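You operate a simulated robot arm through the tools that you are given. There is no shell and no other tool. Be economical: measure what you need, move in short steps, check, and stop when the job is done.

You are at the controls of a simulated two-armed robot. One attempt, no reset.

## Task
Put the 35 gauge block from the top of the parts bench on the shelf under the check bench and the 30 gauge block on the top of the white shelf. Push the upper drawer shut. Pick up the black roll from the top of the packing bench with one hand, pass it to the other hand and put it on the top of the parts bench. Put the small guide block on the top of the packing bench away on the top of the rail table. Stack the box marked "white" from the top of the parts bench on top of the box that says "blue". Put the small foot on the top of the parts bench away on the third shelf from the top of the grey rack. The order is free. Set down upright: small guide block, small foot.

The check looks at the end state, three seconds after you hand in, the way a careful person would. Anything else that was tipped, shoved, dropped, spilled or broken makes it a failure.

## Robot
Two 7-joint arms with fingered hands on one trunk, on a base that drives. Base frame: it is fixed to the floor where the robot stands at the start and does not move with it; the origin is under the middle of the robot, x ahead of it, y to its left, z up; the surface under the hand at the start is at about z = 860. Readings come in mm, degrees, newtons and seconds.
The left shoulder is at the start at [30, 173, 1391], the right one opposite. With the tool pointing down near the work surface each hand reaches from about 100 to 680 mm from the robot's upright axis, wherever it stands, measured 20 degrees to its own side. Places, roughly: black roll (8x8x17 cm) [700, -2900, 800]; gauge block [500, 0, 750]; orange box, teal box [750, -500, 1000]; shelf under the check bench [0, 1600, 200]; small foot (6x6x7 cm) [700, -500, 900]; small guide block [500, -3500, 750]; third shelf of the grey rack [700, 800, 800]; top of the parts bench [500, -500, 900]; top of the rail table [-4200, 1500, 900]; top of the white shelf (30x15 cm) [760, -1060, 1180]; upper drawer [300, -2100, 700]. Payload 3.5 kg a hand.
The tool frame of a hand sits at the grasp point between the pads (the TCP): z along the fingers, y along the line on which they close. The tips reach 30 mm beyond it. Largest opening 104 mm; the body of the gripper starts 35 mm behind the TCP. The gripper is a hand of 3 fingers: y runs from the thumb to the fingers, the wrist lies at [-15, -104, -178] in the tool frame, and closing takes about 1.5 s.
Orientation is that of the tool frame in the base frame, as a unit quaternion [x, y, z, w]. With the fingers straight down and the wrist toward the robot, the tool's x, y and z point along [0, 1, 0], [1, 0, 0] and [0, 0, -1] of the base frame.

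## Interface
- The arms move only by the tool servo_tool. It takes "left_targets", "right_targets" or both (then of equal length, played together; a hand with none holds still); each is a list of rows, each an object of numbers (a shift or turn left out is 0, a gripper value left out holds the last): "x", "y", "z": the shift along the tool's x, y, z in cm; "rx", "ry", "rz": the turn, a rotation vector about the tool's x, y, z in degrees. In form: [{"x": .., "y": .., "z": .., "rx": .., "ry": .., "rz": ..}, ...]. A call has 1 to 20 rows; each row is the pose to reach, as a shift and turn from the pose commanded when the call began, along the tool's axes at that moment. "left_claw" and "right_claw" are, for a hand that has rows, the finger opening in cm, from 0 to 10.4, set as the call begins (left out, the last holds). A row lasts 0.2 s, in which the tool goes at most 50 mm and 8.6 degrees; a call with a longer step from one row to the next is refused whole, and so is a gripper value outside its range. A pose out of reach is approached as far as the arm can. The call stops where the force on the tool passes 40 N (or 10 N more than at its start, if that is more) or the arm is blocked; 0.2 s more then pass. The fingers move at their own pace (about 72 mm/s each) and stop on an object; they squeeze with about 32 N. The grip force told is the motor's: it shows also when the fingers shut on nothing. Time passes only in rows, and 0.2 s behind the last, so rows that repeat a pose let the fingers close. The reply holds the time, the measured pose of the TCP, the force on the tool along the base axes, the opening and the grip force, in the units named above and with some noise, with the torque about the TCP (base axes, N m) and any sound that the robot's microphone picked up.
- Cameras (640 x 400 px; columns grow to the right, rows downward): "scene" is now at [80.2, -26.7, 1528.1]; the picture's right is [-0.44, -0.90, 0.00], its down [-0.80, 0.39, -0.46] and it looks along [0.41, -0.20, -0.89] (base axes); focal length 272 px, centre (320, 200). "left" rides on the left gripper at [-64, -94, -117] in its tool frame; the picture's right is [-0.72, -0.33, 0.61], its down [0.64, -0.65, 0.40] and it looks along [0.27, 0.68, 0.68] (tool axes); focal length 238 px, centre (320, 200). "right" rides on the right gripper at [64, -94, -117] in its tool frame; the picture's right is [-0.72, 0.33, -0.61], its down [-0.64, -0.65, 0.40] and it looks along [-0.27, 0.68, 0.68] (tool axes); focal length 238 px, centre (320, 200). There is no depth. A picture from a camera that has moved, and an enlarged one, comes with that camera's place and axes in the base frame and with its lens.
- get_image(camera): a new picture of that camera. The clock stands still meanwhile.
- move_column(by): slides the trunk up (or, below 0, down) by that many mm; the arms and the scene camera ride with it, the base frame stays. It gives what a move gives, with no picture.
- drive_base(legs): drives the robot by 1 to 6 legs, each [ahead, left, turn to the left] in mm, mm and degrees, along the robot's own axes; the way and the turn of a leg run together, so that a leg with both is an arc; at most 1500 mm and 180 degrees a leg. The arms and the cameras ride along, it lands a little off, and it stops where it bumps. It gives what a move gives.
- set_fingers(index, middle, thumb_bend, thumb_turn, hand): sets how far each is bent, from 0 (flat) to 100 (curled in); at 30 the hand is open as for a grip, at 70 the pads meet at the TCP. One left out holds its place. A second passes; each finger stops where it meets its share of the squeeze, and holds until it gets a number again. A gripper value or a shape takes the hand back. It gives what a move gives, with no picture; readings hold the bend of each and the force on the fingers (four entries, about 0 where the hand has none), thumb and palm. thumb_turn goes from beside the hand (0) to across from the fingers (100), as for a grip.
- hand_shape(shape, hand): the hand has 3 fingers and takes this shape, open, in about a second: jaw (thumb against the fingers, like two jaws); tri (thumb and two fingers); tip (a fingertip pinch); poke (one finger out to press); point (the index stretched); flat (the hand flat); cup (the hand cupped); fist (a fist). The gripper value then closes the fingers along that shape, each until it touches; the sizes above hold for jaw. It gives what a move gives, with no picture.
- aim_head(pan, tilt): turns the head with the scene camera to pan (to the left, within 86 degrees either way) and tilt (down, from -29 to 69), counted from straight ahead of the robot. It gives what a move gives.
- close_up(camera, box): a new picture of the part [left, top, right, bottom] of that camera's present view, enlarged. The clock stands still meanwhile.
- sign_off(): hands the job in; it is judged then, once.

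Work in short steps. Places have to be worked out from the pictures, the camera data and where the tool is seen: move nearer, look again, correct. Check each grasp and each placing, and mend what went wrong. You have 207 turns and 194 pictures in all, those below and enlarged ones among them. Open the grippers and draw the arms clear of the work before you hand the job in, unless the task says otherwise; then end with one line.

The tools are called after "Call:" by a JSON object that holds its "name" and its "arguments". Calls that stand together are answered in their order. servo_tool: Moves the arms, as the interface text tells. Its arguments: {"type":"object","properties":{"left_targets":{"type":"array","items":{"type":"object","properties":{"x":{"type":"number"},"y":{"type":"number"},"z":{"type":"number"},"rx":{"type":"number"},"ry":{"type":"number"},"rz":{"type":"number"}}}},"left_claw":{"type":"number"},"right_targets":{"type":"array","items":{"type":"object","properties":{"x":{"type":"number"},"y":{"type":"number"},"z":{"type":"number"},"rx":{"type":"number"},"ry":{"type":"number"},"rz":{"type":"number"}}}},"right_claw":{"type":"number"}},"required":[]} The other tools are called the same way: move_column (by) slides the trunk up or down; hand_shape (shape, hand) gives the hand a shape; set_fingers (index, middle, thumb_bend, thumb_turn, hand) moves the fingers one by one; drive_base (legs) drives the base; aim_head (pan, tilt) turns the head that bears the scene camera; get_image (camera) takes a picture; close_up (camera, box) takes an enlarged picture of a part of a camera's view; sign_off () hands the job in.

At the start:

```text
time_s: 0.0
left_tcp_pos: [363.4, 68.4, 1122.8]
left_tool_rot: [0.678, 0.723, 0.101, -0.091]
left_wrist_force: [0.0, 0.5, 1.0]
left_torque: [-0.03, 0.01, 0.02]
left_opening: 103.7
left_grasp_force: 0.1
left_shape: jaw
left_bend: [30.0, 30.0, 30.0, 97.0]
left_finger forces: [0.1, 0.0, 0.0, 0.0, 0.0, 0.0]
right_tcp_pos: [362.5, -389.8, 1113.7]
right_tool_rot: [0.707, 0.707, -0.001, 0.0]
right_wrist_force: [0.6, 0.2, -0.8]
right_torque: [0.0, 0.02, -0.01]
right_opening: 103.7
right_grasp_force: 0.0
right_shape: jaw
right_bend: [30.0, 30.0, 30.0, 98.0]
right_finger forces: [0.0, 0.1, 0.0, 0.0, 0.0, 0.0]
trunk travel left (down, up): [-486.0, 268.0]
robot x, y, heading: [-0.4, 1.4, -0.0]
head pan, tilt: [-26.2, 62.6]
```

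scene: 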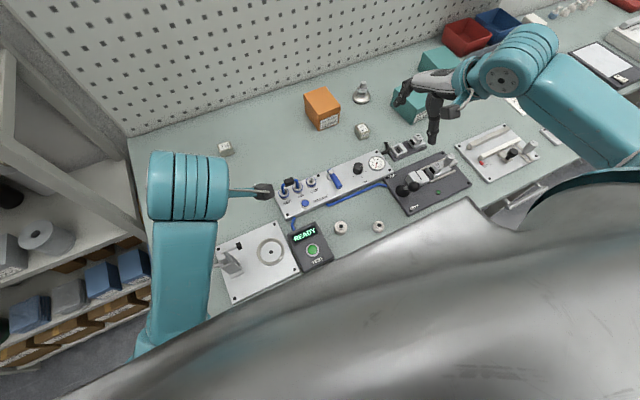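
right: 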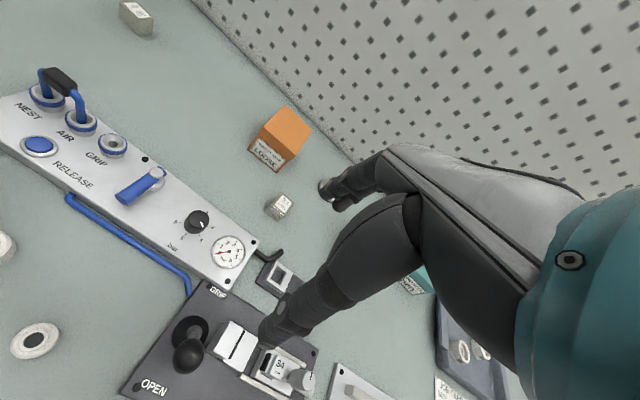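
left: 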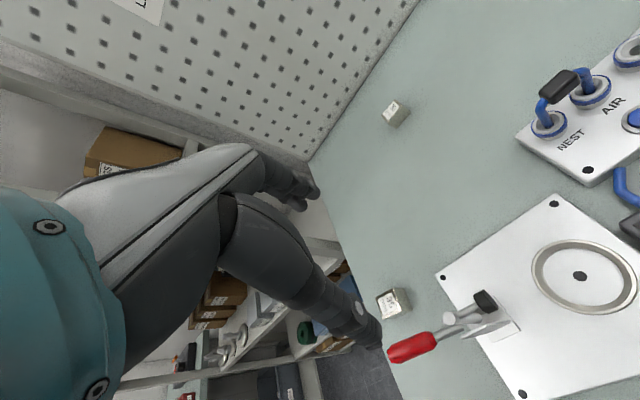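

I'll begin by looking closer at the bench: blocks, boxes and the foot.

Call:
{"name": "close_up", "arguments": {"camera": "scene", "box": [200, 60, 440, 210]}}

Call:
{"name": "close_up", "arguments": {"camera": "left", "box": [340, 80, 460, 330]}}

Call:
{"name": "close_up", "arguments": {"camera": "right", "box": [230, 90, 340, 230]}}

Call:
{"name": "aim_head", "arguments": {"pan": -60, "tilt": 35}}

```text
2.67 times, centred on (320, 135) of scene
camera zoom: at [80.2, -26.7, 1528.1], right [-0.44, -0.9, 0.0], down [-0.8, 0.39, -0.46], along [0.41, -0.2, -0.89], focal length 725 px, centre (320, 373)
```

zoom: 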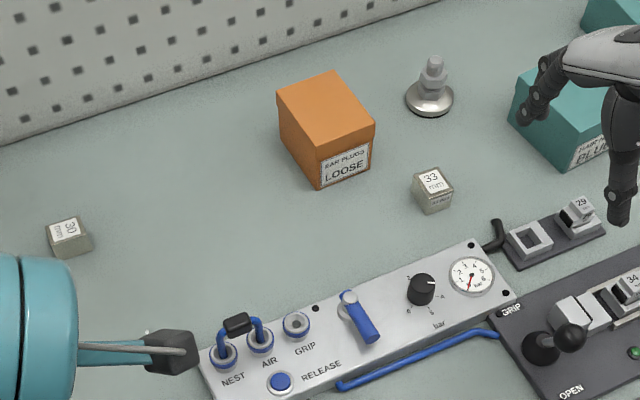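

```text
1.60 times, centred on (400, 205) of left
camera zoom: at [274.6, -29.9, 1216.0], right [-0.27, -0.55, -0.79], down [-0.69, 0.68, -0.23], along [0.67, 0.48, -0.56], focal length 381 px, centre (192, 192)
```

zoom: 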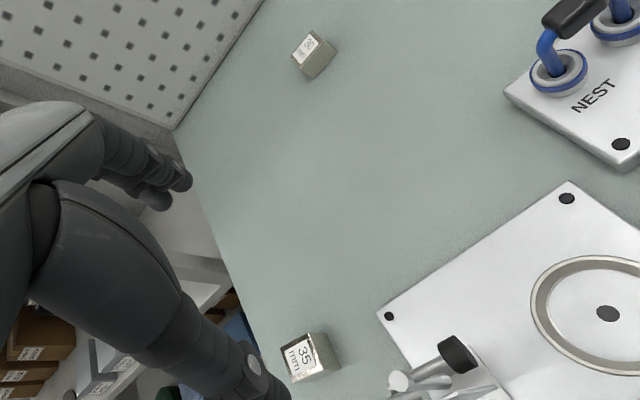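

```text
2.86 times, centred on (285, 160) of right
camera zoom: at [268.9, -326.0, 1231.8], right [0.33, -0.72, 0.61], down [-0.65, -0.64, -0.4], along [0.68, -0.27, -0.68], focal length 681 px, centre (420, 314)
```

zoom: 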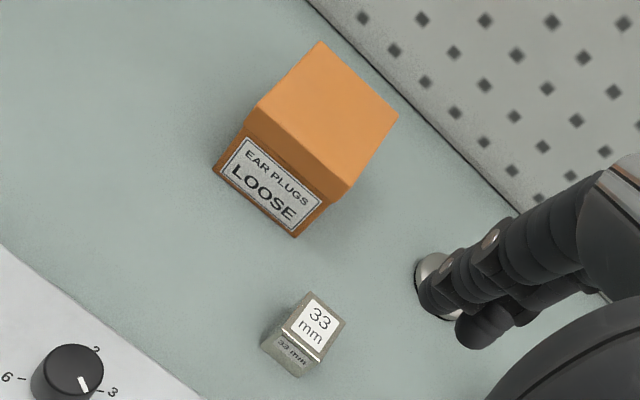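

```text
time_s: 1.0
left_tcp_pos: [364.9, 69.5, 1122.7]
left_tool_rot: [0.677, 0.723, 0.103, -0.091]
left_wrist_force: [-0.2, 0.5, -0.4]
left_torque: [0.01, 0.01, -0.01]
left_opening: 104.0
left_grasp_force: 0.0
left_shape: jaw
left_bend: [30.0, 30.0, 30.0, 97.0]
left_finger forces: [0.1, 0.1, 0.0, 0.1, 0.0, 0.1]
right_tcp_pos: [361.6, -390.1, 1113.4]
right_tool_rot: [0.706, 0.708, 0.0, 0.0]
right_wrist_force: [-0.7, -0.1, -0.7]
right_torque: [-0.01, 0.01, 0.02]
right_opening: 103.6
right_grasp_force: 0.0
right_shape: jaw
right_bend: [30.0, 30.0, 30.0, 98.0]
right_finger forces: [0.0, 0.0, 0.1, 0.1, 0.0, 0.0]
trunk travel left (down, up): [-486.0, 268.0]
robot x, y, heading: [4.3, 3.0, -0.1]
head pan, tilt: [-60.0, 35.0]
```

The 30, 35 and 33 blocks, the LOOSE box and the foot are seen. Now look to the right for the rest and the other stations.

Call:
{"name": "get_image", "arguments": {"camera": "scene"}}

Call:
{"name": "aim_head", "arguments": {"pan": -85, "tilt": 15}}

Call:
{"name": "get_image", "arguments": {"camera": "scene"}}

Call:
{"name": "aim_head", "arguments": {"pan": 70, "tilt": 25}}

Call:
{"name": "get_image", "arguments": {"camera": "scene"}}

```text
187 pictures are left
camera scene: at [67.3, -74.8, 1565.3], right [-0.87, -0.5, 0.0], down [-0.29, 0.5, -0.82], along [0.41, -0.71, -0.57], focal length 272 px, centre (320, 200)
```

scene: 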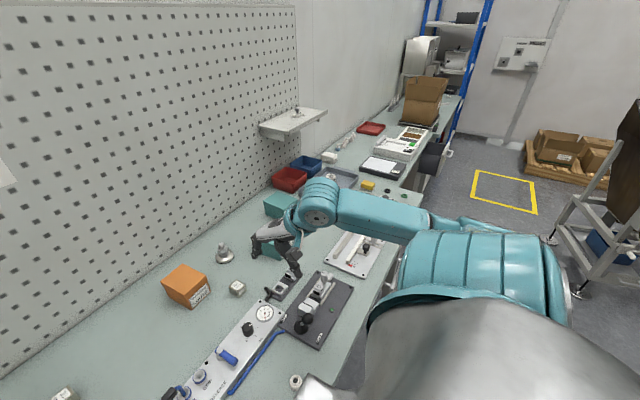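

```text
time_s: 1.9
left_tcp_pos: [364.3, 70.0, 1122.1]
left_tool_rot: [0.677, 0.723, 0.104, -0.092]
left_wrist_force: [-0.2, -0.1, -0.1]
left_torque: [-0.05, 0.01, -0.04]
left_opening: 103.5
left_grasp_force: 0.0
left_shape: jaw
left_bend: [30.0, 30.0, 30.0, 97.0]
left_finger forces: [0.0, 0.0, 0.0, 0.0, 0.0, 0.1]
right_tcp_pos: [362.8, -390.1, 1114.4]
right_tool_rot: [0.708, 0.706, 0.0, 0.0]
right_wrist_force: [-0.6, -0.7, 0.1]
right_torque: [0.01, 0.0, -0.02]
right_opening: 103.6
right_grasp_force: 0.2
right_shape: jaw
right_bend: [30.0, 30.0, 30.0, 98.0]
right_finger forces: [0.0, 0.0, 0.0, 0.1, 0.0, 0.0]
trunk travel left (down, up): [-486.0, 268.0]
robot x, y, heading: [-3.1, 2.0, -0.1]
head pan, tilt: [-85.0, 15.0]
```

```text
186 pictures are left
camera scene: at [31.4, -91.6, 1597.3], right [-1.0, -0.09, 0.0], down [-0.02, 0.26, -0.97], along [0.09, -0.96, -0.26], focal length 272 px, centre (320, 200)
```

scene: 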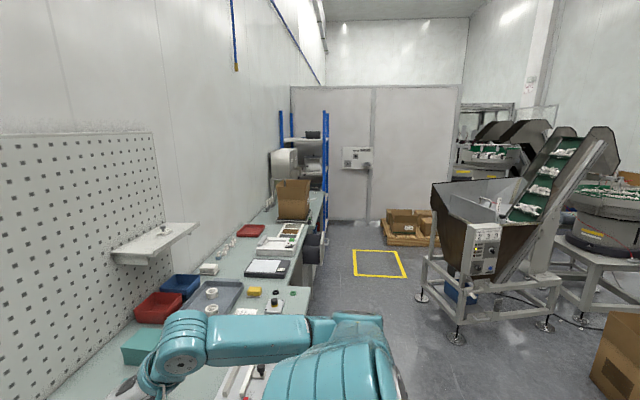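

```text
time_s: 4.3
left_tcp_pos: [364.7, 69.9, 1122.5]
left_tool_rot: [0.676, 0.724, 0.103, -0.091]
left_wrist_force: [-0.9, -0.1, 0.8]
left_torque: [-0.01, 0.0, 0.01]
left_opening: 103.9
left_grasp_force: 0.1
left_shape: jaw
left_bend: [30.0, 30.0, 30.0, 97.0]
left_finger forces: [0.0, 0.0, 0.0, 0.0, 0.0, 0.0]
right_tcp_pos: [362.8, -389.9, 1113.7]
right_tool_rot: [0.707, 0.707, 0.0, 0.0]
right_wrist_force: [1.0, 0.0, -0.4]
right_torque: [-0.03, 0.01, 0.01]
right_opening: 103.6
right_grasp_force: 0.1
right_shape: jaw
right_bend: [30.0, 30.0, 30.0, 98.0]
right_finger forces: [0.1, 0.1, 0.1, 0.1, 0.1, 0.0]
trunk travel left (down, up): [-486.0, 268.0]
robot x, y, heading: [-0.7, -1.2, -0.3]
head pan, tilt: [70.0, 25.0]
```

```text
185 pictures are left
camera scene: at [54.7, 88.0, 1581.1], right [0.94, -0.34, 0.0], down [-0.14, -0.4, -0.91], along [0.31, 0.85, -0.42], focal length 272 px, centre (320, 200)
```

scene: 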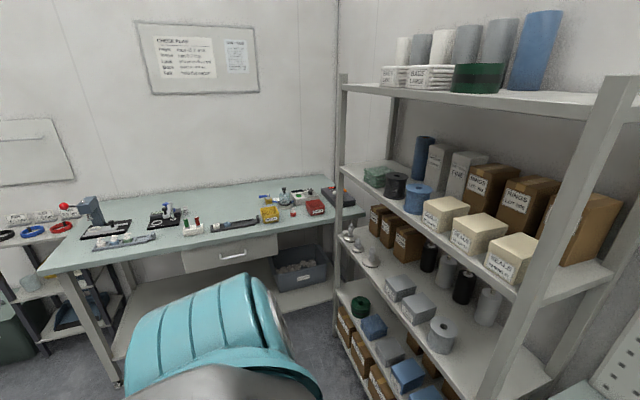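

The 35 block is near [382,197,877], the 30 block near [649,2,875]. First make the left hand point straight down, then hover over the 35 block; meanwhile view the grey rack from here.

Call:
{"name": "servo_tool", "arguments": {"left_targets": [{"rx": 0.4, "ry": -7.8, "rz": 1.8}, {"rx": 0.8, "ry": -15.6, "rz": 3.6}, {"rx": 0.8, "ry": -15.6, "rz": 3.6}]}}

Call:
{"name": "servo_tool", "arguments": {"left_targets": [{"x": 4, "y": 0, "z": 0}, {"x": 8, "y": 1, "z": 0}, {"x": 11, "y": 1, "z": 2}, {"x": 12.5, "y": 1, "z": 5}, {"x": 12.5, "y": 1, "z": 5}]}}

Call:
{"name": "get_image", "arguments": {"camera": "left"}}

Call:
{"name": "aim_head", "arguments": {"pan": 20, "tilt": 60}}

Call:
{"name": "get_image", "arguments": {"camera": "scene"}}

```text
time_s: 5.1
left_tcp_pos: [373.1, 84.9, 1123.8]
left_tool_rot: [0.701, 0.712, 0.028, -0.007]
left_wrist_force: [0.5, 0.2, -0.1]
left_torque: [-0.02, -0.01, -0.01]
left_opening: 103.9
left_grasp_force: 0.2
left_shape: jaw
left_bend: [30.0, 30.0, 30.0, 97.0]
left_finger forces: [0.0, 0.1, 0.0, 0.0, 0.0, 0.1]
right_tcp_pos: [362.2, -390.4, 1115.1]
right_tool_rot: [0.707, 0.707, 0.001, 0.0]
right_wrist_force: [0.9, 0.1, 0.5]
right_torque: [0.0, 0.0, 0.01]
right_opening: 103.7
right_grasp_force: 0.1
right_shape: jaw
right_bend: [30.0, 30.0, 30.0, 98.0]
right_finger forces: [0.0, 0.0, 0.0, 0.0, 0.0, 0.0]
trunk travel left (down, up): [-486.0, 268.0]
robot x, y, heading: [0.1, -4.2, 0.0]
head pan, tilt: [70.0, 25.0]
```

```text
time_s: 6.3
left_tcp_pos: [373.6, 195.5, 1073.8]
left_tool_rot: [0.706, 0.708, 0.001, 0.001]
left_wrist_force: [-0.1, 0.0, -0.4]
left_torque: [-0.03, -0.01, 0.0]
left_opening: 103.9
left_grasp_force: 0.1
left_shape: jaw
left_bend: [30.0, 30.0, 30.0, 97.0]
left_finger forces: [0.0, 0.0, 0.0, 0.0, 0.1, 0.0]
right_tcp_pos: [361.8, -391.3, 1114.1]
right_tool_rot: [0.707, 0.707, 0.0, 0.001]
right_wrist_force: [0.2, 0.1, -0.2]
right_torque: [-0.01, 0.01, 0.01]
right_opening: 103.6
right_grasp_force: 0.1
right_shape: jaw
right_bend: [30.0, 30.0, 30.0, 98.0]
right_finger forces: [0.0, 0.1, 0.0, 0.0, 0.0, 0.0]
trunk travel left (down, up): [-486.0, 268.0]
robot x, y, heading: [1.6, -0.9, 0.0]
head pan, tilt: [70.0, 25.0]
```

```text
184 pictures are left
camera left: at [280.6, 131.9, 1191.9], right [-0.32, -0.72, -0.61], down [-0.65, 0.64, -0.41], along [0.69, 0.27, -0.68], focal length 238 px, centre (320, 200)
```

left: 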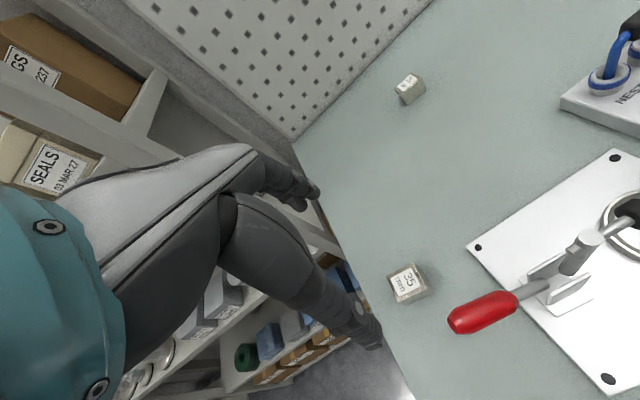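

```text
time_s: 7.5
left_tcp_pos: [373.1, 196.6, 1073.8]
left_tool_rot: [0.706, 0.708, 0.003, 0.001]
left_wrist_force: [0.3, 0.4, 0.0]
left_torque: [-0.02, -0.02, 0.06]
left_opening: 103.8
left_grasp_force: 0.2
left_shape: jaw
left_bend: [30.0, 30.0, 30.0, 97.0]
left_finger forces: [0.0, 0.0, 0.0, 0.0, 0.1, 0.0]
right_tcp_pos: [361.9, -391.4, 1114.1]
right_tool_rot: [0.707, 0.707, 0.0, 0.0]
right_wrist_force: [0.9, 0.1, 1.0]
right_torque: [-0.02, -0.02, 0.04]
right_opening: 103.4
right_grasp_force: 0.1
right_shape: jaw
right_bend: [30.0, 30.0, 30.0, 98.0]
right_finger forces: [0.0, 0.0, 0.0, 0.0, 0.0, 0.1]
trunk travel left (down, up): [-486.0, 268.0]
robot x, y, heading: [-0.0, 0.3, -0.0]
head pan, tilt: [20.0, 60.0]
```

```text
183 pictures are left
camera scene: at [85.8, 24.3, 1531.1], right [0.34, -0.94, 0.0], down [-0.81, -0.3, -0.5], along [0.47, 0.17, -0.87], focal length 272 px, centre (320, 200)
```

scene: 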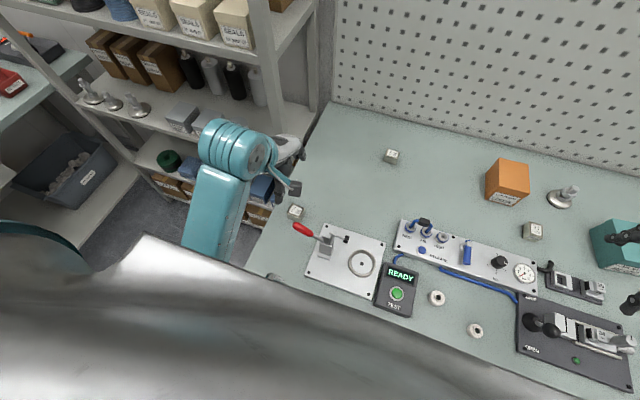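

Both views put the 35 block at [381,199]. Zoom to see its turn.

Call:
{"name": "close_up", "arguments": {"camera": "left", "box": [360, 240, 460, 320]}}

Call:
{"name": "close_up", "arguments": {"camera": "scene", "box": [260, 140, 440, 260]}}

```text
5.00 times, centred on (410, 280) of left
camera zoom: at [280.6, 131.9, 1192.1], right [-0.32, -0.72, -0.61], down [-0.65, 0.64, -0.41], along [0.69, 0.27, -0.68], focal length 1192 px, centre (-130, -200)
```

zoom: 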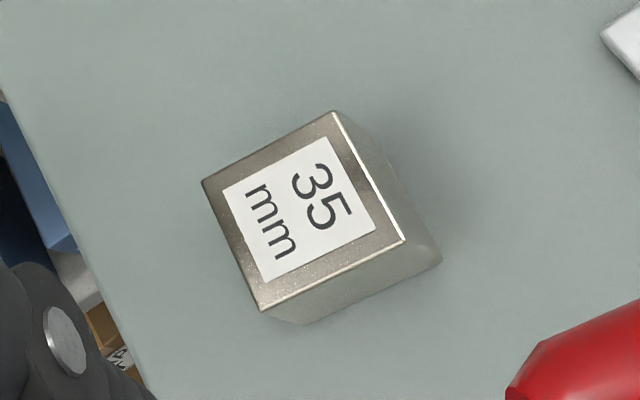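

```text
3.33 times, centred on (350, 200) of scene
camera zoom: at [85.8, 24.3, 1531.1], right [0.34, -0.94, 0.0], down [-0.81, -0.3, -0.5], along [0.47, 0.17, -0.87], focal length 906 px, centre (220, 200)
```

zoom: 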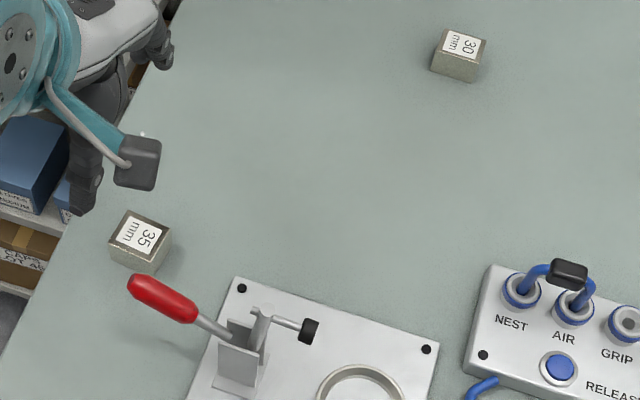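

The block is turned about 7° clockwise and its top is about 37×29 mm. The red clamp handle ends near [322,176,928], so I grip a little to +y with a small opening and descend in steps.

Call:
{"name": "servo_tool", "arguments": {"left_targets": [{"x": 1.1, "y": 0.65, "z": 3, "rz": 7}, {"x": 1.1, "y": 0.65, "z": 7, "rz": 7}, {"x": 1.1, "y": 0.65, "z": 11, "rz": 7}, {"x": 1.1, "y": 0.65, "z": 11, "rz": 7}, {"x": 1.1, "y": 0.65, "z": 11, "rz": 7}], "left_claw": 6}}

Call:
{"name": "get_image", "arguments": {"camera": "left"}}

Call:
{"name": "close_up", "arguments": {"camera": "scene", "box": [220, 140, 400, 260]}}

```text
time_s: 8.7
left_tcp_pos: [379.3, 205.3, 961.9]
left_tool_rot: [0.749, 0.663, 0.002, 0.0]
left_wrist_force: [-0.1, -0.2, 0.4]
left_torque: [-0.02, 0.01, 0.04]
left_opening: 60.3
left_grasp_force: 0.1
left_shape: jaw
left_bend: [74.0, 41.0, 66.0, 100.0]
left_finger forces: [0.0, 0.0, 0.0, 0.0, 0.0, 0.0]
right_tcp_pos: [362.3, -389.6, 1113.7]
right_tool_rot: [0.707, 0.707, -0.002, 0.001]
right_wrist_force: [0.0, -0.4, -1.3]
right_torque: [0.02, 0.0, 0.0]
right_opening: 103.6
right_grasp_force: 0.0
right_shape: jaw
right_bend: [30.0, 30.0, 30.0, 98.0]
right_finger forces: [0.0, 0.1, 0.0, 0.1, 0.1, 0.0]
trunk travel left (down, up): [-486.0, 268.0]
robot x, y, heading: [-1.3, 1.7, -0.1]
head pan, tilt: [20.0, 60.0]
```

```text
180 pictures are left
camera left: at [277.9, 153.4, 1078.8], right [-0.41, -0.67, -0.62], down [-0.57, 0.71, -0.4], along [0.71, 0.19, -0.68], focal length 238 px, centre (320, 200)
```

left: 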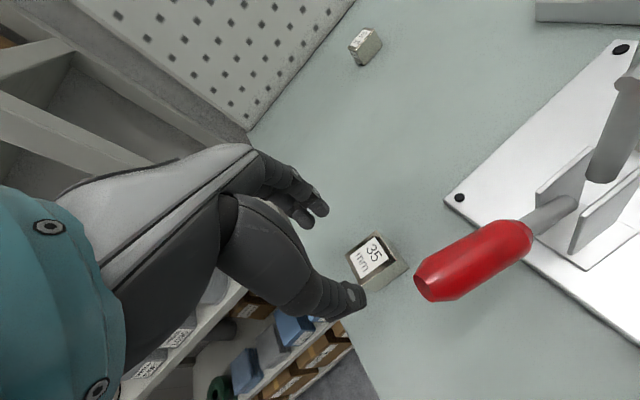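

```text
3.33 times, centred on (310, 200) of scene
camera zoom: at [85.8, 24.3, 1531.1], right [0.34, -0.94, 0.0], down [-0.81, -0.3, -0.5], along [0.47, 0.17, -0.87], focal length 906 px, centre (353, 200)
```

zoom: 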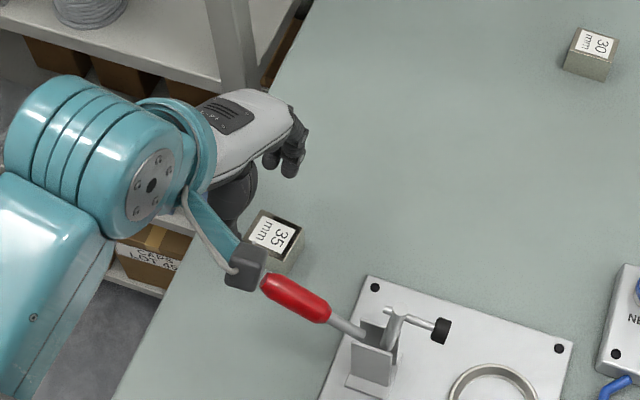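

The hand lies as wanted with the handle to one side; go down to z≈896 and grip.

Call:
{"name": "servo_tool", "arguments": {"left_targets": [{"z": 2.5}, {"z": 5}, {"z": 6.5}, {"z": 6.5}]}}

Call:
{"name": "close_up", "arguments": {"camera": "scene", "box": [220, 140, 400, 260]}}

Call:
{"name": "get_image", "arguments": {"camera": "left"}}

```text
time_s: 9.7
left_tcp_pos: [381.4, 205.3, 896.5]
left_tool_rot: [0.748, 0.663, 0.001, -0.001]
left_wrist_force: [0.1, -0.6, 0.8]
left_torque: [-0.01, -0.02, -0.03]
left_opening: 60.4
left_grasp_force: 0.1
left_shape: jaw
left_bend: [74.0, 41.0, 66.0, 100.0]
left_finger forces: [0.0, 0.1, 0.0, 0.1, 0.1, 0.0]
right_tcp_pos: [361.7, -390.5, 1114.8]
right_tool_rot: [0.707, 0.707, 0.0, 0.0]
right_wrist_force: [-0.6, 0.6, 0.1]
right_torque: [0.01, -0.03, -0.01]
right_opening: 103.7
right_grasp_force: 0.1
right_shape: jaw
right_bend: [30.0, 30.0, 30.0, 98.0]
right_finger forces: [0.0, 0.1, 0.0, 0.0, 0.0, 0.0]
trunk travel left (down, up): [-486.0, 268.0]
robot x, y, heading: [-0.1, -1.4, -0.3]
head pan, tilt: [20.0, 60.0]
```

```text
3.33 times, centred on (310, 200) of scene
camera zoom: at [85.7, 24.2, 1531.1], right [0.34, -0.94, 0.0], down [-0.81, -0.3, -0.5], along [0.47, 0.17, -0.87], focal length 906 px, centre (353, 200)
```

zoom: 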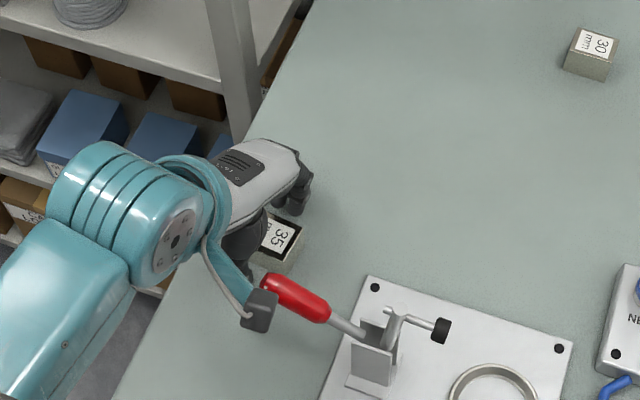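

```text
177 pictures are left
camera left: at [280.4, 153.1, 1014.2], right [-0.41, -0.67, -0.62], down [-0.57, 0.71, -0.41], along [0.71, 0.18, -0.68], focal length 238 px, centre (320, 200)
```

left: 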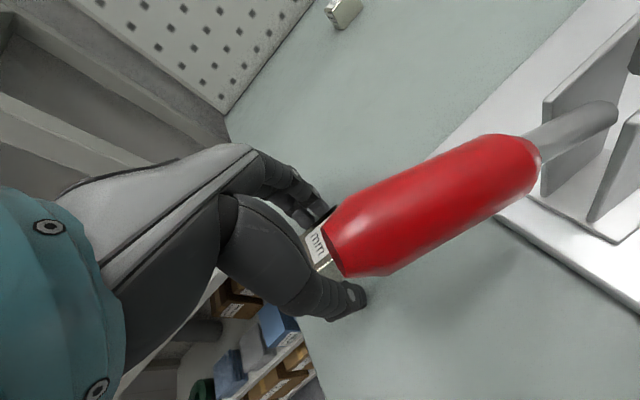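

No contact with the handle; close on the block.

Call:
{"name": "servo_tool", "arguments": {"left_targets": [{}, {}, {}, {}, {}, {}, {}, {}], "left_claw": 0.5}}

Call:
{"name": "servo_tool", "arguments": {"left_targets": [{"z": -2}, {"z": -5}, {"z": -9}, {"z": -13}, {"z": -17}, {"z": -17}]}}

Call:
{"name": "get_image", "arguments": {"camera": "left"}}

```text
time_s: 11.5
left_tcp_pos: [380.5, 205.7, 897.4]
left_tool_rot: [0.748, 0.663, 0.001, 0.0]
left_wrist_force: [0.3, 0.6, 1.1]
left_torque: [0.01, -0.04, -0.01]
left_opening: 29.7
left_grasp_force: 31.7
left_shape: jaw
left_bend: [74.0, 55.0, 74.0, 100.0]
left_finger forces: [18.7, 10.0, 0.0, 0.0, 28.8, 0.0]
right_tcp_pos: [362.6, -390.1, 1114.2]
right_tool_rot: [0.707, 0.707, -0.001, 0.001]
right_wrist_force: [0.5, 0.7, -0.2]
right_torque: [-0.03, 0.0, 0.0]
right_opening: 103.6
right_grasp_force: 0.0
right_shape: jaw
right_bend: [30.0, 30.0, 30.0, 98.0]
right_finger forces: [0.0, 0.1, 0.0, 0.1, 0.0, 0.1]
trunk travel left (down, up): [-486.0, 268.0]
robot x, y, heading: [1.2, 0.6, -0.0]
head pan, tilt: [20.0, 60.0]
```

```text
time_s: 12.9
left_tcp_pos: [380.1, 204.5, 1069.6]
left_tool_rot: [0.748, 0.664, -0.001, 0.001]
left_wrist_force: [-0.5, 0.4, -2.4]
left_torque: [-0.01, 0.0, -0.01]
left_opening: 29.4
left_grasp_force: 31.8
left_shape: jaw
left_bend: [74.0, 55.0, 74.0, 100.0]
left_finger forces: [18.7, 9.9, 0.0, 0.0, 28.6, 0.1]
right_tcp_pos: [362.2, -389.6, 1114.9]
right_tool_rot: [0.707, 0.707, -0.001, 0.001]
right_wrist_force: [0.0, 0.1, -0.5]
right_torque: [0.01, 0.0, 0.0]
right_opening: 103.7
right_grasp_force: 0.0
right_shape: jaw
right_bend: [30.0, 30.0, 30.0, 98.0]
right_finger forces: [0.1, 0.0, 0.0, 0.1, 0.0, 0.0]
trunk travel left (down, up): [-486.0, 268.0]
robot x, y, heading: [1.4, -3.6, 0.1]
head pan, tilt: [20.0, 60.0]
```

```text
176 pictures are left
camera left: at [280.1, 152.2, 1186.0], right [-0.41, -0.67, -0.61], down [-0.57, 0.71, -0.41], along [0.71, 0.18, -0.68], focal length 238 px, centre (320, 200)
```

left: 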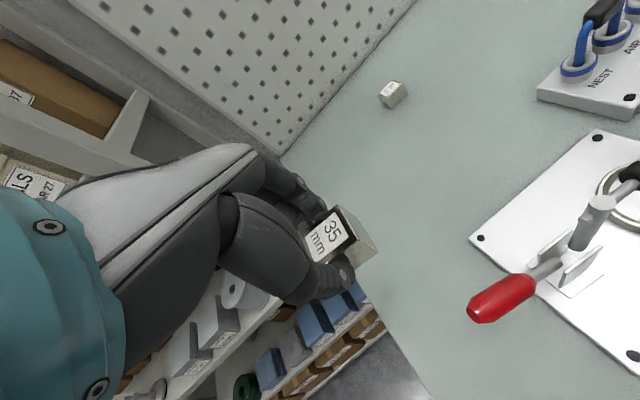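

35 block held. Now drive right by 400 mm with both arms above the bench to reach the foot near [673,-472], and look down at the bench edge and around.

Call:
{"name": "drive_base", "arguments": {"legs": [[0, -400, 0]]}}

Call:
{"name": "aim_head", "arguments": {"pan": 0, "tilt": 69}}

Call:
{"name": "get_image", "arguments": {"camera": "scene"}}

Call:
{"name": "get_image", "arguments": {"camera": "right"}}

```text
time_s: 15.4
left_tcp_pos: [380.5, -199.6, 1069.4]
left_tool_rot: [0.744, 0.668, 0.002, 0.0]
left_wrist_force: [-0.2, -0.8, -3.6]
left_torque: [0.0, 0.0, 0.03]
left_opening: 29.5
left_grasp_force: 32.1
left_shape: jaw
left_bend: [74.0, 55.0, 74.0, 100.0]
left_finger forces: [18.6, 10.1, 0.1, 0.0, 28.7, 0.0]
right_tcp_pos: [371.3, -793.8, 1113.8]
right_tool_rot: [0.702, 0.712, 0.001, 0.0]
right_wrist_force: [0.1, 0.0, 0.3]
right_torque: [-0.01, 0.0, 0.03]
right_opening: 103.5
right_grasp_force: 0.1
right_shape: jaw
right_bend: [30.0, 30.0, 30.0, 98.0]
right_finger forces: [0.0, 0.0, 0.1, 0.0, 0.1, 0.1]
trunk travel left (down, up): [-486.0, 268.0]
robot x, y, heading: [5.7, -407.7, 0.7]
head pan, tilt: [20.0, 60.0]
```

```text
time_s: 16.2
left_tcp_pos: [380.3, -198.6, 1068.7]
left_tool_rot: [0.744, 0.668, 0.001, 0.0]
left_wrist_force: [-1.1, -0.5, -2.8]
left_torque: [0.02, 0.02, -0.01]
left_opening: 29.6
left_grasp_force: 32.3
left_shape: jaw
left_bend: [74.0, 55.0, 74.0, 100.0]
left_finger forces: [18.6, 10.1, 0.0, 0.1, 28.7, 0.0]
right_tcp_pos: [370.3, -793.1, 1114.7]
right_tool_rot: [0.703, 0.712, 0.0, 0.001]
right_wrist_force: [0.1, 0.3, 0.3]
right_torque: [0.0, -0.02, 0.0]
right_opening: 103.7
right_grasp_force: 0.0
right_shape: jaw
right_bend: [30.0, 30.0, 30.0, 98.0]
right_finger forces: [0.0, 0.0, 0.0, 0.0, 0.0, 0.0]
trunk travel left (down, up): [-486.0, 268.0]
robot x, y, heading: [2.0, -410.5, 0.5]
head pan, tilt: [0.0, 68.8]
```

```text
175 pictures are left
camera scene: at [81.8, -405.0, 1521.7], right [0.01, -1.0, 0.0], down [-0.93, -0.01, -0.36], along [0.36, 0.0, -0.93], focal length 272 px, centre (320, 200)
```

scene: 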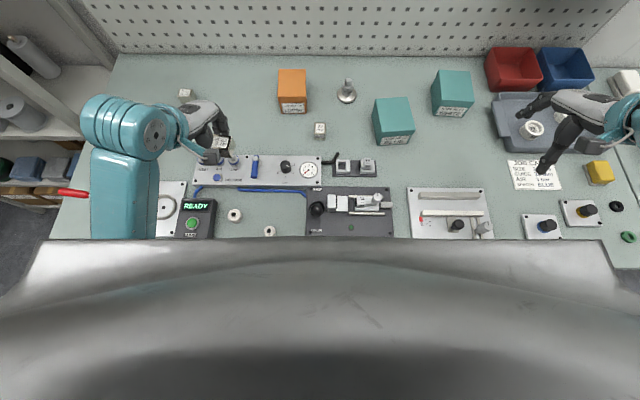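

```text
174 pictures are left
camera right: at [275.6, -730.1, 1231.9], right [0.34, -0.71, 0.61], down [-0.64, -0.65, -0.4], along [0.69, -0.26, -0.68], focal length 238 px, centre (320, 200)
```

right: 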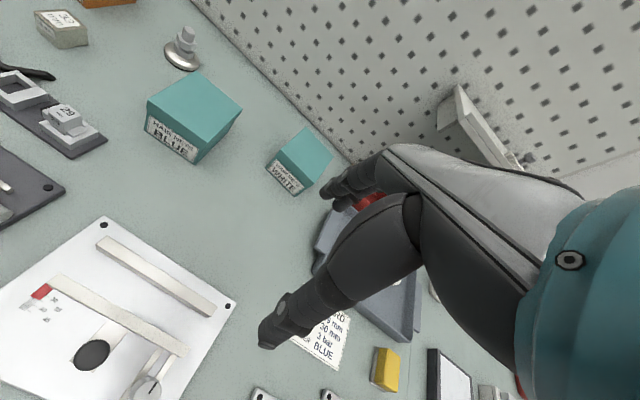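

Foot at about [670,-486]; this is at the reach limit, so I check how far the bench edge is from the base before edging ahead.

Call:
{"name": "aim_head", "arguments": {"pan": -75, "tilt": 60}}

Call:
{"name": "get_image", "arguments": {"camera": "scene"}}

```text
time_s: 17.7
left_tcp_pos: [380.6, -199.3, 1068.6]
left_tool_rot: [0.744, 0.668, 0.002, 0.0]
left_wrist_force: [-0.8, 0.0, -3.2]
left_torque: [0.02, 0.01, 0.02]
left_opening: 29.4
left_grasp_force: 31.8
left_shape: jaw
left_bend: [74.0, 55.0, 74.0, 100.0]
left_finger forces: [18.6, 10.1, 0.0, 0.1, 28.8, 0.0]
right_tcp_pos: [370.2, -793.6, 1114.5]
right_tool_rot: [0.702, 0.712, -0.001, 0.001]
right_wrist_force: [0.3, -0.1, 0.0]
right_torque: [-0.01, -0.01, 0.03]
right_opening: 103.5
right_grasp_force: 0.0
right_shape: jaw
right_bend: [30.0, 30.0, 30.0, 98.0]
right_finger forces: [0.0, 0.0, 0.0, 0.0, 0.0, 0.0]
trunk travel left (down, up): [-486.0, 268.0]
robot x, y, heading: [1.6, -407.3, 0.6]
head pan, tilt: [-75.0, 60.0]
```

```text
173 pictures are left
camera scene: at [44.0, -470.1, 1531.1], right [-0.96, -0.27, 0.0], down [-0.24, 0.83, -0.5], along [0.14, -0.48, -0.87], focal length 272 px, centre (320, 200)
```

scene: 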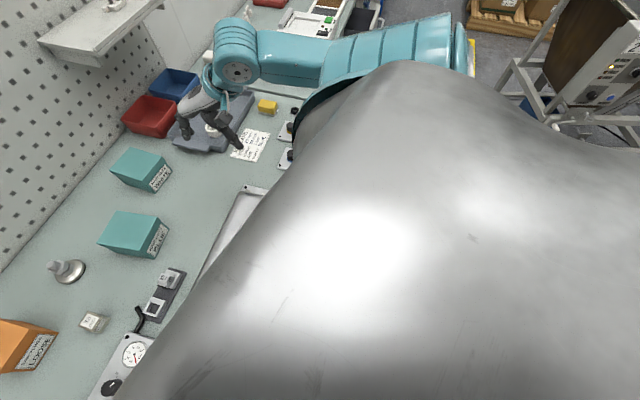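

The view doesn't show it; lowering the trunk also lengthens reach safely. Raise both hands, bring the right hand near the foot, then lower the column by 150.

Call:
{"name": "servo_tool", "arguments": {"left_targets": [{"z": -4}, {"z": -8}, {"z": -12}, {"z": -12}, {"z": -12}, {"z": -12}, {"z": -12}, {"z": -12}, {"z": -12}], "right_targets": [{"x": 4, "y": 2, "z": -2}, {"x": 8, "y": 4, "z": -4}, {"x": 12, "y": 6, "z": -7}, {"x": 16, "y": 8, "z": -7}, {"x": 20, "y": 11, "z": -7}, {"x": 24, "y": 13, "z": -7}, {"x": 28, "y": 16, "z": -7}, {"x": 30, "y": 19, "z": -7}, {"x": 30, "y": 19, "z": -7}]}}

Call:
{"name": "move_column", "arguments": {"by": -150}}

Call:
{"name": "get_image", "arguments": {"camera": "right"}}

Call:
{"name": "aim_head", "arguments": {"pan": 0, "tilt": 60}}

Call:
{"name": "get_image", "arguments": {"camera": "scene"}}

```text
refused: row 3 steps farther than a row can; nothing moved
```

```text
time_s: 19.4
left_tcp_pos: [380.4, -199.6, 919.3]
left_tool_rot: [0.744, 0.668, 0.001, 0.0]
left_wrist_force: [-0.2, -1.3, 0.7]
left_torque: [-0.01, 0.02, 0.01]
left_opening: 29.3
left_grasp_force: 31.3
left_shape: jaw
left_bend: [74.0, 55.0, 74.0, 100.0]
left_finger forces: [19.3, 10.3, 0.0, 0.0, 29.8, 0.0]
right_tcp_pos: [370.0, -792.2, 963.2]
right_tool_rot: [0.702, 0.712, 0.0, 0.001]
right_wrist_force: [0.4, -0.5, 0.3]
right_torque: [-0.01, 0.0, 0.02]
right_opening: 103.5
right_grasp_force: 0.1
right_shape: jaw
right_bend: [30.0, 30.0, 30.0, 98.0]
right_finger forces: [0.0, 0.0, 0.0, 0.1, 0.0, 0.1]
trunk travel left (down, up): [-336.0, 418.0]
robot x, y, heading: [0.3, -408.1, 0.5]
head pan, tilt: [-75.0, 60.0]
```

```text
172 pictures are left
camera right: at [275.5, -730.2, 1082.1], right [0.34, -0.71, 0.61], down [-0.64, -0.65, -0.4], along [0.69, -0.26, -0.68], focal length 238 px, centre (320, 200)
```

right: 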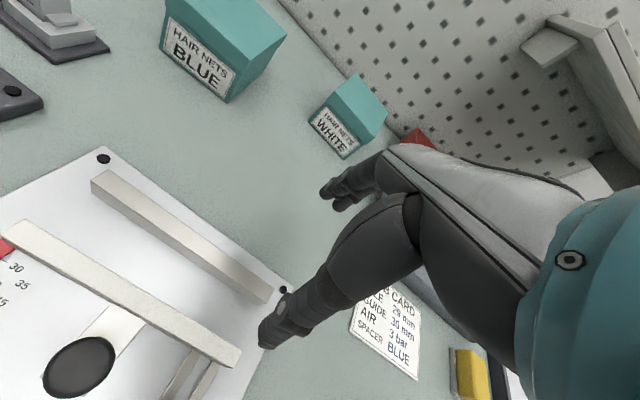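

```text
time_s: 20.9
left_tcp_pos: [380.7, -199.3, 919.6]
left_tool_rot: [0.744, 0.668, 0.001, 0.001]
left_wrist_force: [1.7, 0.9, 4.7]
left_torque: [0.02, -0.07, 0.04]
left_opening: 29.4
left_grasp_force: 32.7
left_shape: jaw
left_bend: [74.0, 55.0, 74.0, 100.0]
left_finger forces: [20.1, 11.0, 0.1, 0.0, 29.4, 0.0]
right_tcp_pos: [369.9, -794.2, 963.9]
right_tool_rot: [0.702, 0.712, -0.001, 0.001]
right_wrist_force: [-0.6, 0.4, -0.2]
right_torque: [0.02, 0.0, 0.0]
right_opening: 103.7
right_grasp_force: 0.0
right_shape: jaw
right_bend: [30.0, 30.0, 30.0, 98.0]
right_finger forces: [0.1, 0.1, 0.0, 0.0, 0.0, 0.0]
trunk travel left (down, up): [-336.0, 418.0]
robot x, y, heading: [4.3, -406.3, 0.6]
head pan, tilt: [0.0, 60.0]
```

```text
171 pictures are left
camera scene: at [126.6, -404.9, 1379.9], right [0.01, -1.0, 0.0], down [-0.87, -0.01, -0.5], along [0.5, 0.01, -0.87], focal length 272 px, centre (320, 200)
```

scene: 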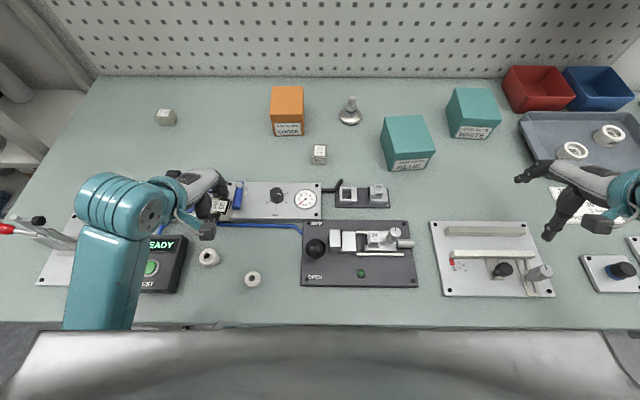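

The servo call was refused but the column moved; the left block may be touching the panel (force +4.7). Lift the left hand straight up now and look.

Call:
{"name": "servo_tool", "arguments": {"left_targets": [{"z": -2}, {"z": -5}, {"z": -9}, {"z": -13}, {"z": -17}, {"z": -17}]}}

Call:
{"name": "close_up", "arguments": {"camera": "scene", "box": [130, 150, 340, 300]}}

Call:
{"name": "get_image", "arguments": {"camera": "left"}}

```text
time_s: 22.3
left_tcp_pos: [392.5, -201.5, 1090.9]
left_tool_rot: [0.744, 0.668, 0.0, -0.001]
left_wrist_force: [0.1, -0.2, -4.0]
left_torque: [0.02, -0.01, 0.0]
left_opening: 29.7
left_grasp_force: 31.6
left_shape: jaw
left_bend: [74.0, 55.0, 74.0, 100.0]
left_finger forces: [18.5, 10.1, 0.0, 0.1, 28.5, 0.0]
left hand out of reach, approached as far as the arm can: row 3, 4, 5, 6
right_tcp_pos: [370.3, -792.8, 964.2]
right_tool_rot: [0.702, 0.713, 0.0, 0.001]
right_wrist_force: [-0.5, 0.1, 0.2]
right_torque: [0.02, 0.01, -0.01]
right_opening: 103.4
right_grasp_force: 0.0
right_shape: jaw
right_bend: [30.0, 30.0, 30.0, 98.0]
right_finger forces: [0.0, 0.1, 0.0, 0.0, 0.0, 0.0]
trunk travel left (down, up): [-336.0, 418.0]
robot x, y, heading: [3.3, -410.4, 0.8]
head pan, tilt: [0.0, 60.0]
```

```text
2.67 times, centred on (235, 225) of scene
camera zoom: at [126.9, -404.3, 1379.8], right [0.01, -1.0, 0.0], down [-0.87, -0.01, -0.5], along [0.5, 0.01, -0.87], focal length 725 px, centre (547, 133)
```

zoom: 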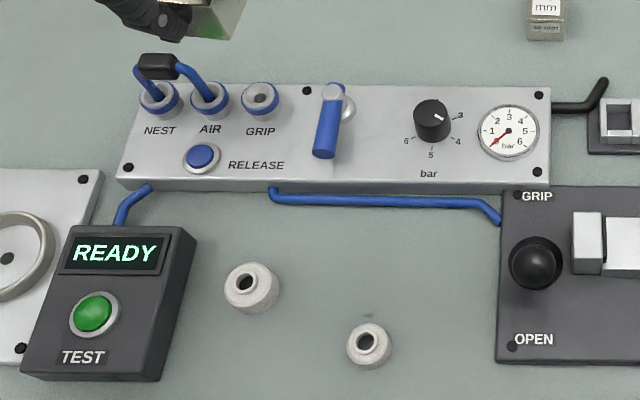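

```text
169 pictures are left
camera left: at [292.1, -255.1, 1207.6], right [-0.4, -0.68, -0.61], down [-0.58, 0.71, -0.4], along [0.71, 0.19, -0.68], focal length 238 px, centre (320, 200)
```

left: 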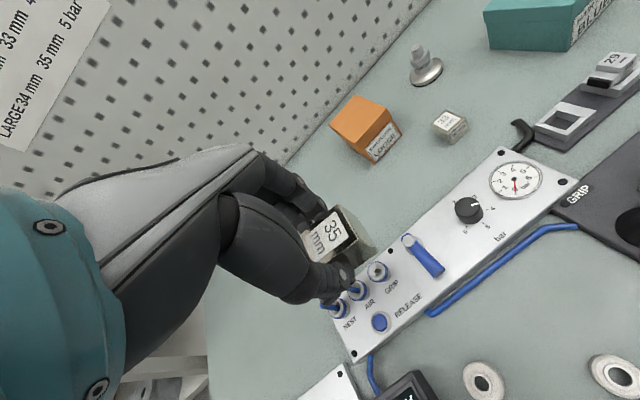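

The panel (jumper, lever, gauge) looks unchanged. Now raise the right hand and bring it near the foot at about [674,-480].

Call:
{"name": "servo_tool", "arguments": {"right_targets": [{"z": -4}, {"z": -8}, {"x": 3, "y": 2, "z": -10}, {"x": 6.4, "y": 4.5, "z": -10}, {"x": 9.8, "y": 7, "z": -10}, {"x": 13.2, "y": 9.5, "z": -10}, {"x": 16.6, "y": 12, "z": -10}, {"x": 20, "y": 14.5, "z": -10}, {"x": 23.4, "y": 17, "z": -10}, {"x": 26.8, "y": 19.5, "z": -10}, {"x": 30.2, "y": 22, "z": -10}, {"x": 30.2, "y": 22, "z": -10}], "right_claw": 7}}

Call:
{"name": "get_image", "arguments": {"camera": "right"}}

Call:
{"name": "close_up", "arguments": {"camera": "scene", "box": [250, 60, 490, 210]}}

```text
time_s: 24.9
left_tcp_pos: [391.6, -202.2, 1091.6]
left_tool_rot: [0.745, 0.668, 0.001, -0.002]
left_wrist_force: [0.0, -0.7, -3.4]
left_torque: [0.0, 0.02, -0.03]
left_opening: 29.2
left_grasp_force: 32.1
left_shape: jaw
left_bend: [74.0, 55.0, 74.0, 100.0]
left_finger forces: [18.4, 10.1, 0.0, 0.0, 28.4, 0.1]
right_tcp_pos: [584.4, -489.8, 1064.8]
right_tool_rot: [0.702, 0.712, -0.001, 0.001]
right_wrist_force: [-0.4, -0.4, 0.1]
right_torque: [0.0, 0.0, -0.02]
right_opening: 70.1
right_grasp_force: 0.0
right_shape: jaw
right_bend: [28.0, 38.0, 60.0, 99.0]
right_finger forces: [0.0, 0.0, 0.0, 0.0, 0.0, 0.0]
trunk travel left (down, up): [-336.0, 418.0]
robot x, y, heading: [-1.0, -407.9, 0.6]
head pan, tilt: [0.0, 60.0]
```

```text
168 pictures are left
camera right: at [490.2, -425.7, 1181.9], right [0.34, -0.71, 0.61], down [-0.64, -0.65, -0.4], along [0.69, -0.26, -0.68], focal length 238 px, centre (320, 200)
```

right: 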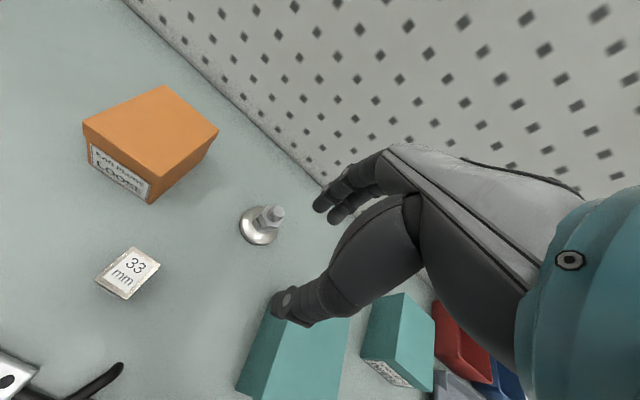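

```text
2.67 times, centred on (370, 135) of scene
camera zoom: at [126.6, -405.3, 1379.9], right [0.01, -1.0, 0.0], down [-0.87, -0.01, -0.5], along [0.5, 0.01, -0.87], focal length 725 px, centre (187, 373)
```

zoom: 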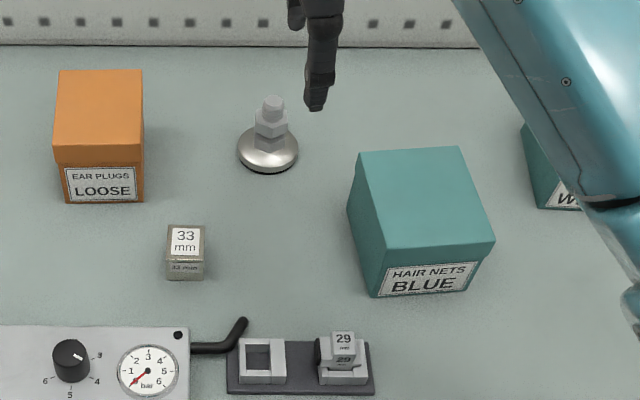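

Foot located at about [675,-475]. Move over it and down to z≈975, then check.

Call:
{"name": "servo_tool", "arguments": {"right_targets": [{"x": 0.8, "y": 4.5}, {"x": 1.4, "y": 9.1}, {"x": 1.4, "y": 9.1, "z": 4}, {"x": 1.4, "y": 9.1, "z": 8}, {"x": 1.4, "y": 9.1, "z": 9}, {"x": 1.4, "y": 9.1, "z": 9}]}}

Call:
{"name": "get_image", "arguments": {"camera": "right"}}

Call:
{"name": "close_up", "arguments": {"camera": "scene", "box": [250, 60, 490, 210]}}

```text
time_s: 26.3
left_tcp_pos: [392.6, -202.0, 1091.5]
left_tool_rot: [0.745, 0.667, 0.001, -0.001]
left_wrist_force: [-0.6, -0.3, -3.5]
left_torque: [0.05, 0.01, 0.02]
left_opening: 29.3
left_grasp_force: 32.0
left_shape: jaw
left_bend: [74.0, 55.0, 74.0, 100.0]
left_finger forces: [18.5, 10.1, 0.0, 0.0, 28.5, 0.0]
right_tcp_pos: [676.2, -473.9, 973.6]
right_tool_rot: [0.702, 0.712, -0.001, 0.0]
right_wrist_force: [0.6, 0.1, 0.7]
right_torque: [-0.02, 0.04, -0.01]
right_opening: 70.2
right_grasp_force: 0.0
right_shape: jaw
right_bend: [28.0, 38.0, 60.0, 99.0]
right_finger forces: [0.1, 0.0, 0.0, 0.1, 0.0, 0.0]
trunk travel left (down, up): [-336.0, 418.0]
robot x, y, heading: [4.2, -406.7, 0.7]
head pan, tilt: [0.0, 60.0]
```

```text
166 pictures are left
camera right: at [582.9, -410.5, 1091.3], right [0.34, -0.71, 0.61], down [-0.64, -0.65, -0.4], along [0.69, -0.26, -0.68], focal length 238 px, centre (320, 200)
```

right: 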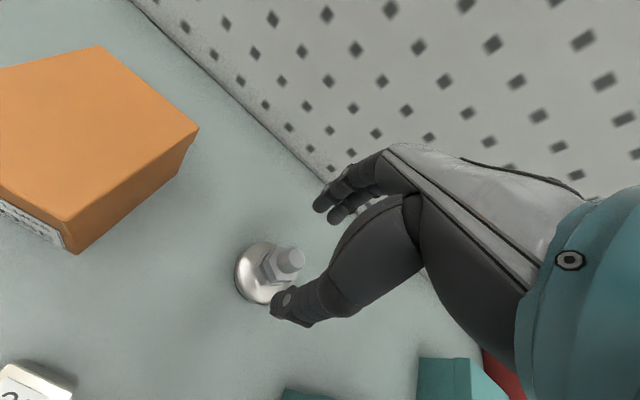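

```text
2.67 times, centred on (370, 135) of scene
camera zoom: at [126.8, -404.6, 1379.9], right [0.01, -1.0, 0.0], down [-0.87, -0.01, -0.5], along [0.5, 0.01, -0.87], focal length 725 px, centre (187, 373)
```

zoom: 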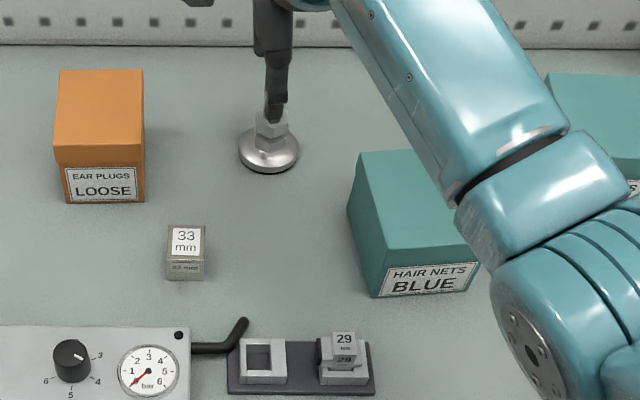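

Aligned with the stud. Descend to z≈917 and close.

Call:
{"name": "servo_tool", "arguments": {"right_targets": [{"z": 3}, {"z": 5.6}, {"z": 5.6}]}}

Call:
{"name": "close_up", "arguments": {"camera": "right", "box": [200, 160, 440, 310]}}

```text
time_s: 27.1
left_tcp_pos: [392.9, -202.2, 1091.0]
left_tool_rot: [0.744, 0.668, 0.001, -0.001]
left_wrist_force: [0.0, 0.0, -3.0]
left_torque: [0.03, 0.02, -0.04]
left_opening: 29.0
left_grasp_force: 32.1
left_shape: jaw
left_bend: [74.0, 55.0, 74.0, 100.0]
left_finger forces: [18.6, 10.1, 0.0, 0.0, 28.6, 0.0]
right_tcp_pos: [676.4, -474.4, 916.8]
right_tool_rot: [0.702, 0.712, -0.001, 0.001]
right_wrist_force: [0.4, 0.3, 0.5]
right_torque: [-0.03, 0.01, 0.0]
right_opening: 70.3
right_grasp_force: 0.1
right_shape: jaw
right_bend: [28.0, 38.0, 60.0, 99.0]
right_finger forces: [0.0, 0.0, 0.0, 0.0, 0.0, 0.0]
trunk travel left (down, up): [-336.0, 418.0]
robot x, y, heading: [-2.5, -407.7, 0.7]
head pan, tilt: [0.0, 60.0]
```

```text
2.67 times, centred on (320, 235) of right
camera zoom: at [582.9, -412.0, 1034.2], right [0.34, -0.71, 0.61], down [-0.64, -0.65, -0.4], along [0.69, -0.26, -0.68], focal length 636 px, centre (320, 107)
```

zoom: 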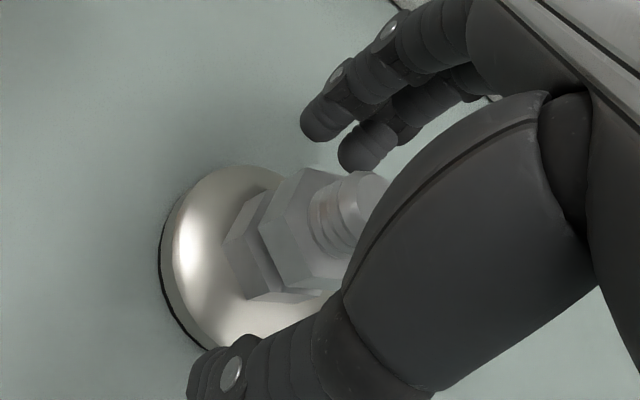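

Between the fingers as wanted; close and check.

Call:
{"name": "servo_tool", "arguments": {"right_targets": [{}, {}, {}, {}, {}, {}, {}, {}], "right_claw": 0.3}}

Call:
{"name": "close_up", "arguments": {"camera": "right", "box": [200, 160, 440, 310]}}

```text
time_s: 28.9
left_tcp_pos: [392.4, -202.9, 1090.5]
left_tool_rot: [0.744, 0.668, 0.001, -0.001]
left_wrist_force: [0.5, -0.6, -4.0]
left_torque: [0.05, 0.01, 0.04]
left_opening: 29.1
left_grasp_force: 32.2
left_shape: jaw
left_bend: [74.0, 55.0, 74.0, 100.0]
left_finger forces: [18.5, 10.1, 0.0, 0.1, 28.5, 0.1]
right_tcp_pos: [676.8, -474.9, 916.8]
right_tool_rot: [0.701, 0.713, 0.0, 0.001]
right_wrist_force: [-1.2, -0.3, 0.4]
right_torque: [0.0, 0.0, -0.01]
right_opening: 19.9
right_grasp_force: 31.8
right_shape: jaw
right_bend: [73.0, 58.0, 75.0, 100.0]
right_finger forces: [17.3, 10.4, 0.0, 0.1, 26.4, 0.0]
trunk travel left (down, up): [-336.0, 418.0]
robot x, y, heading: [1.9, -404.5, 0.8]
head pan, tilt: [0.0, 60.0]
```

```text
2.67 times, centred on (320, 235) of right
camera zoom: at [583.0, -412.1, 1034.5], right [0.34, -0.71, 0.61], down [-0.64, -0.65, -0.4], along [0.69, -0.26, -0.68], focal length 636 px, centre (320, 107)
```

zoom: 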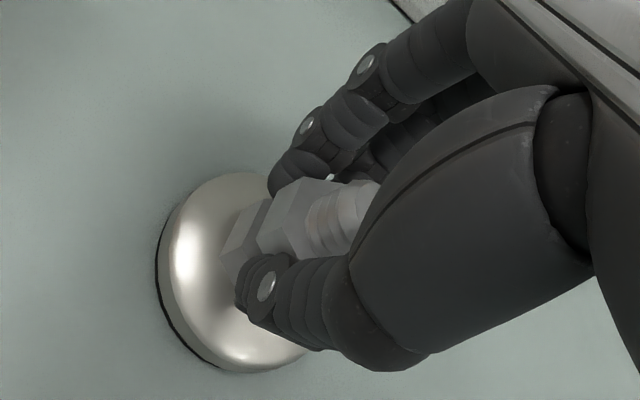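

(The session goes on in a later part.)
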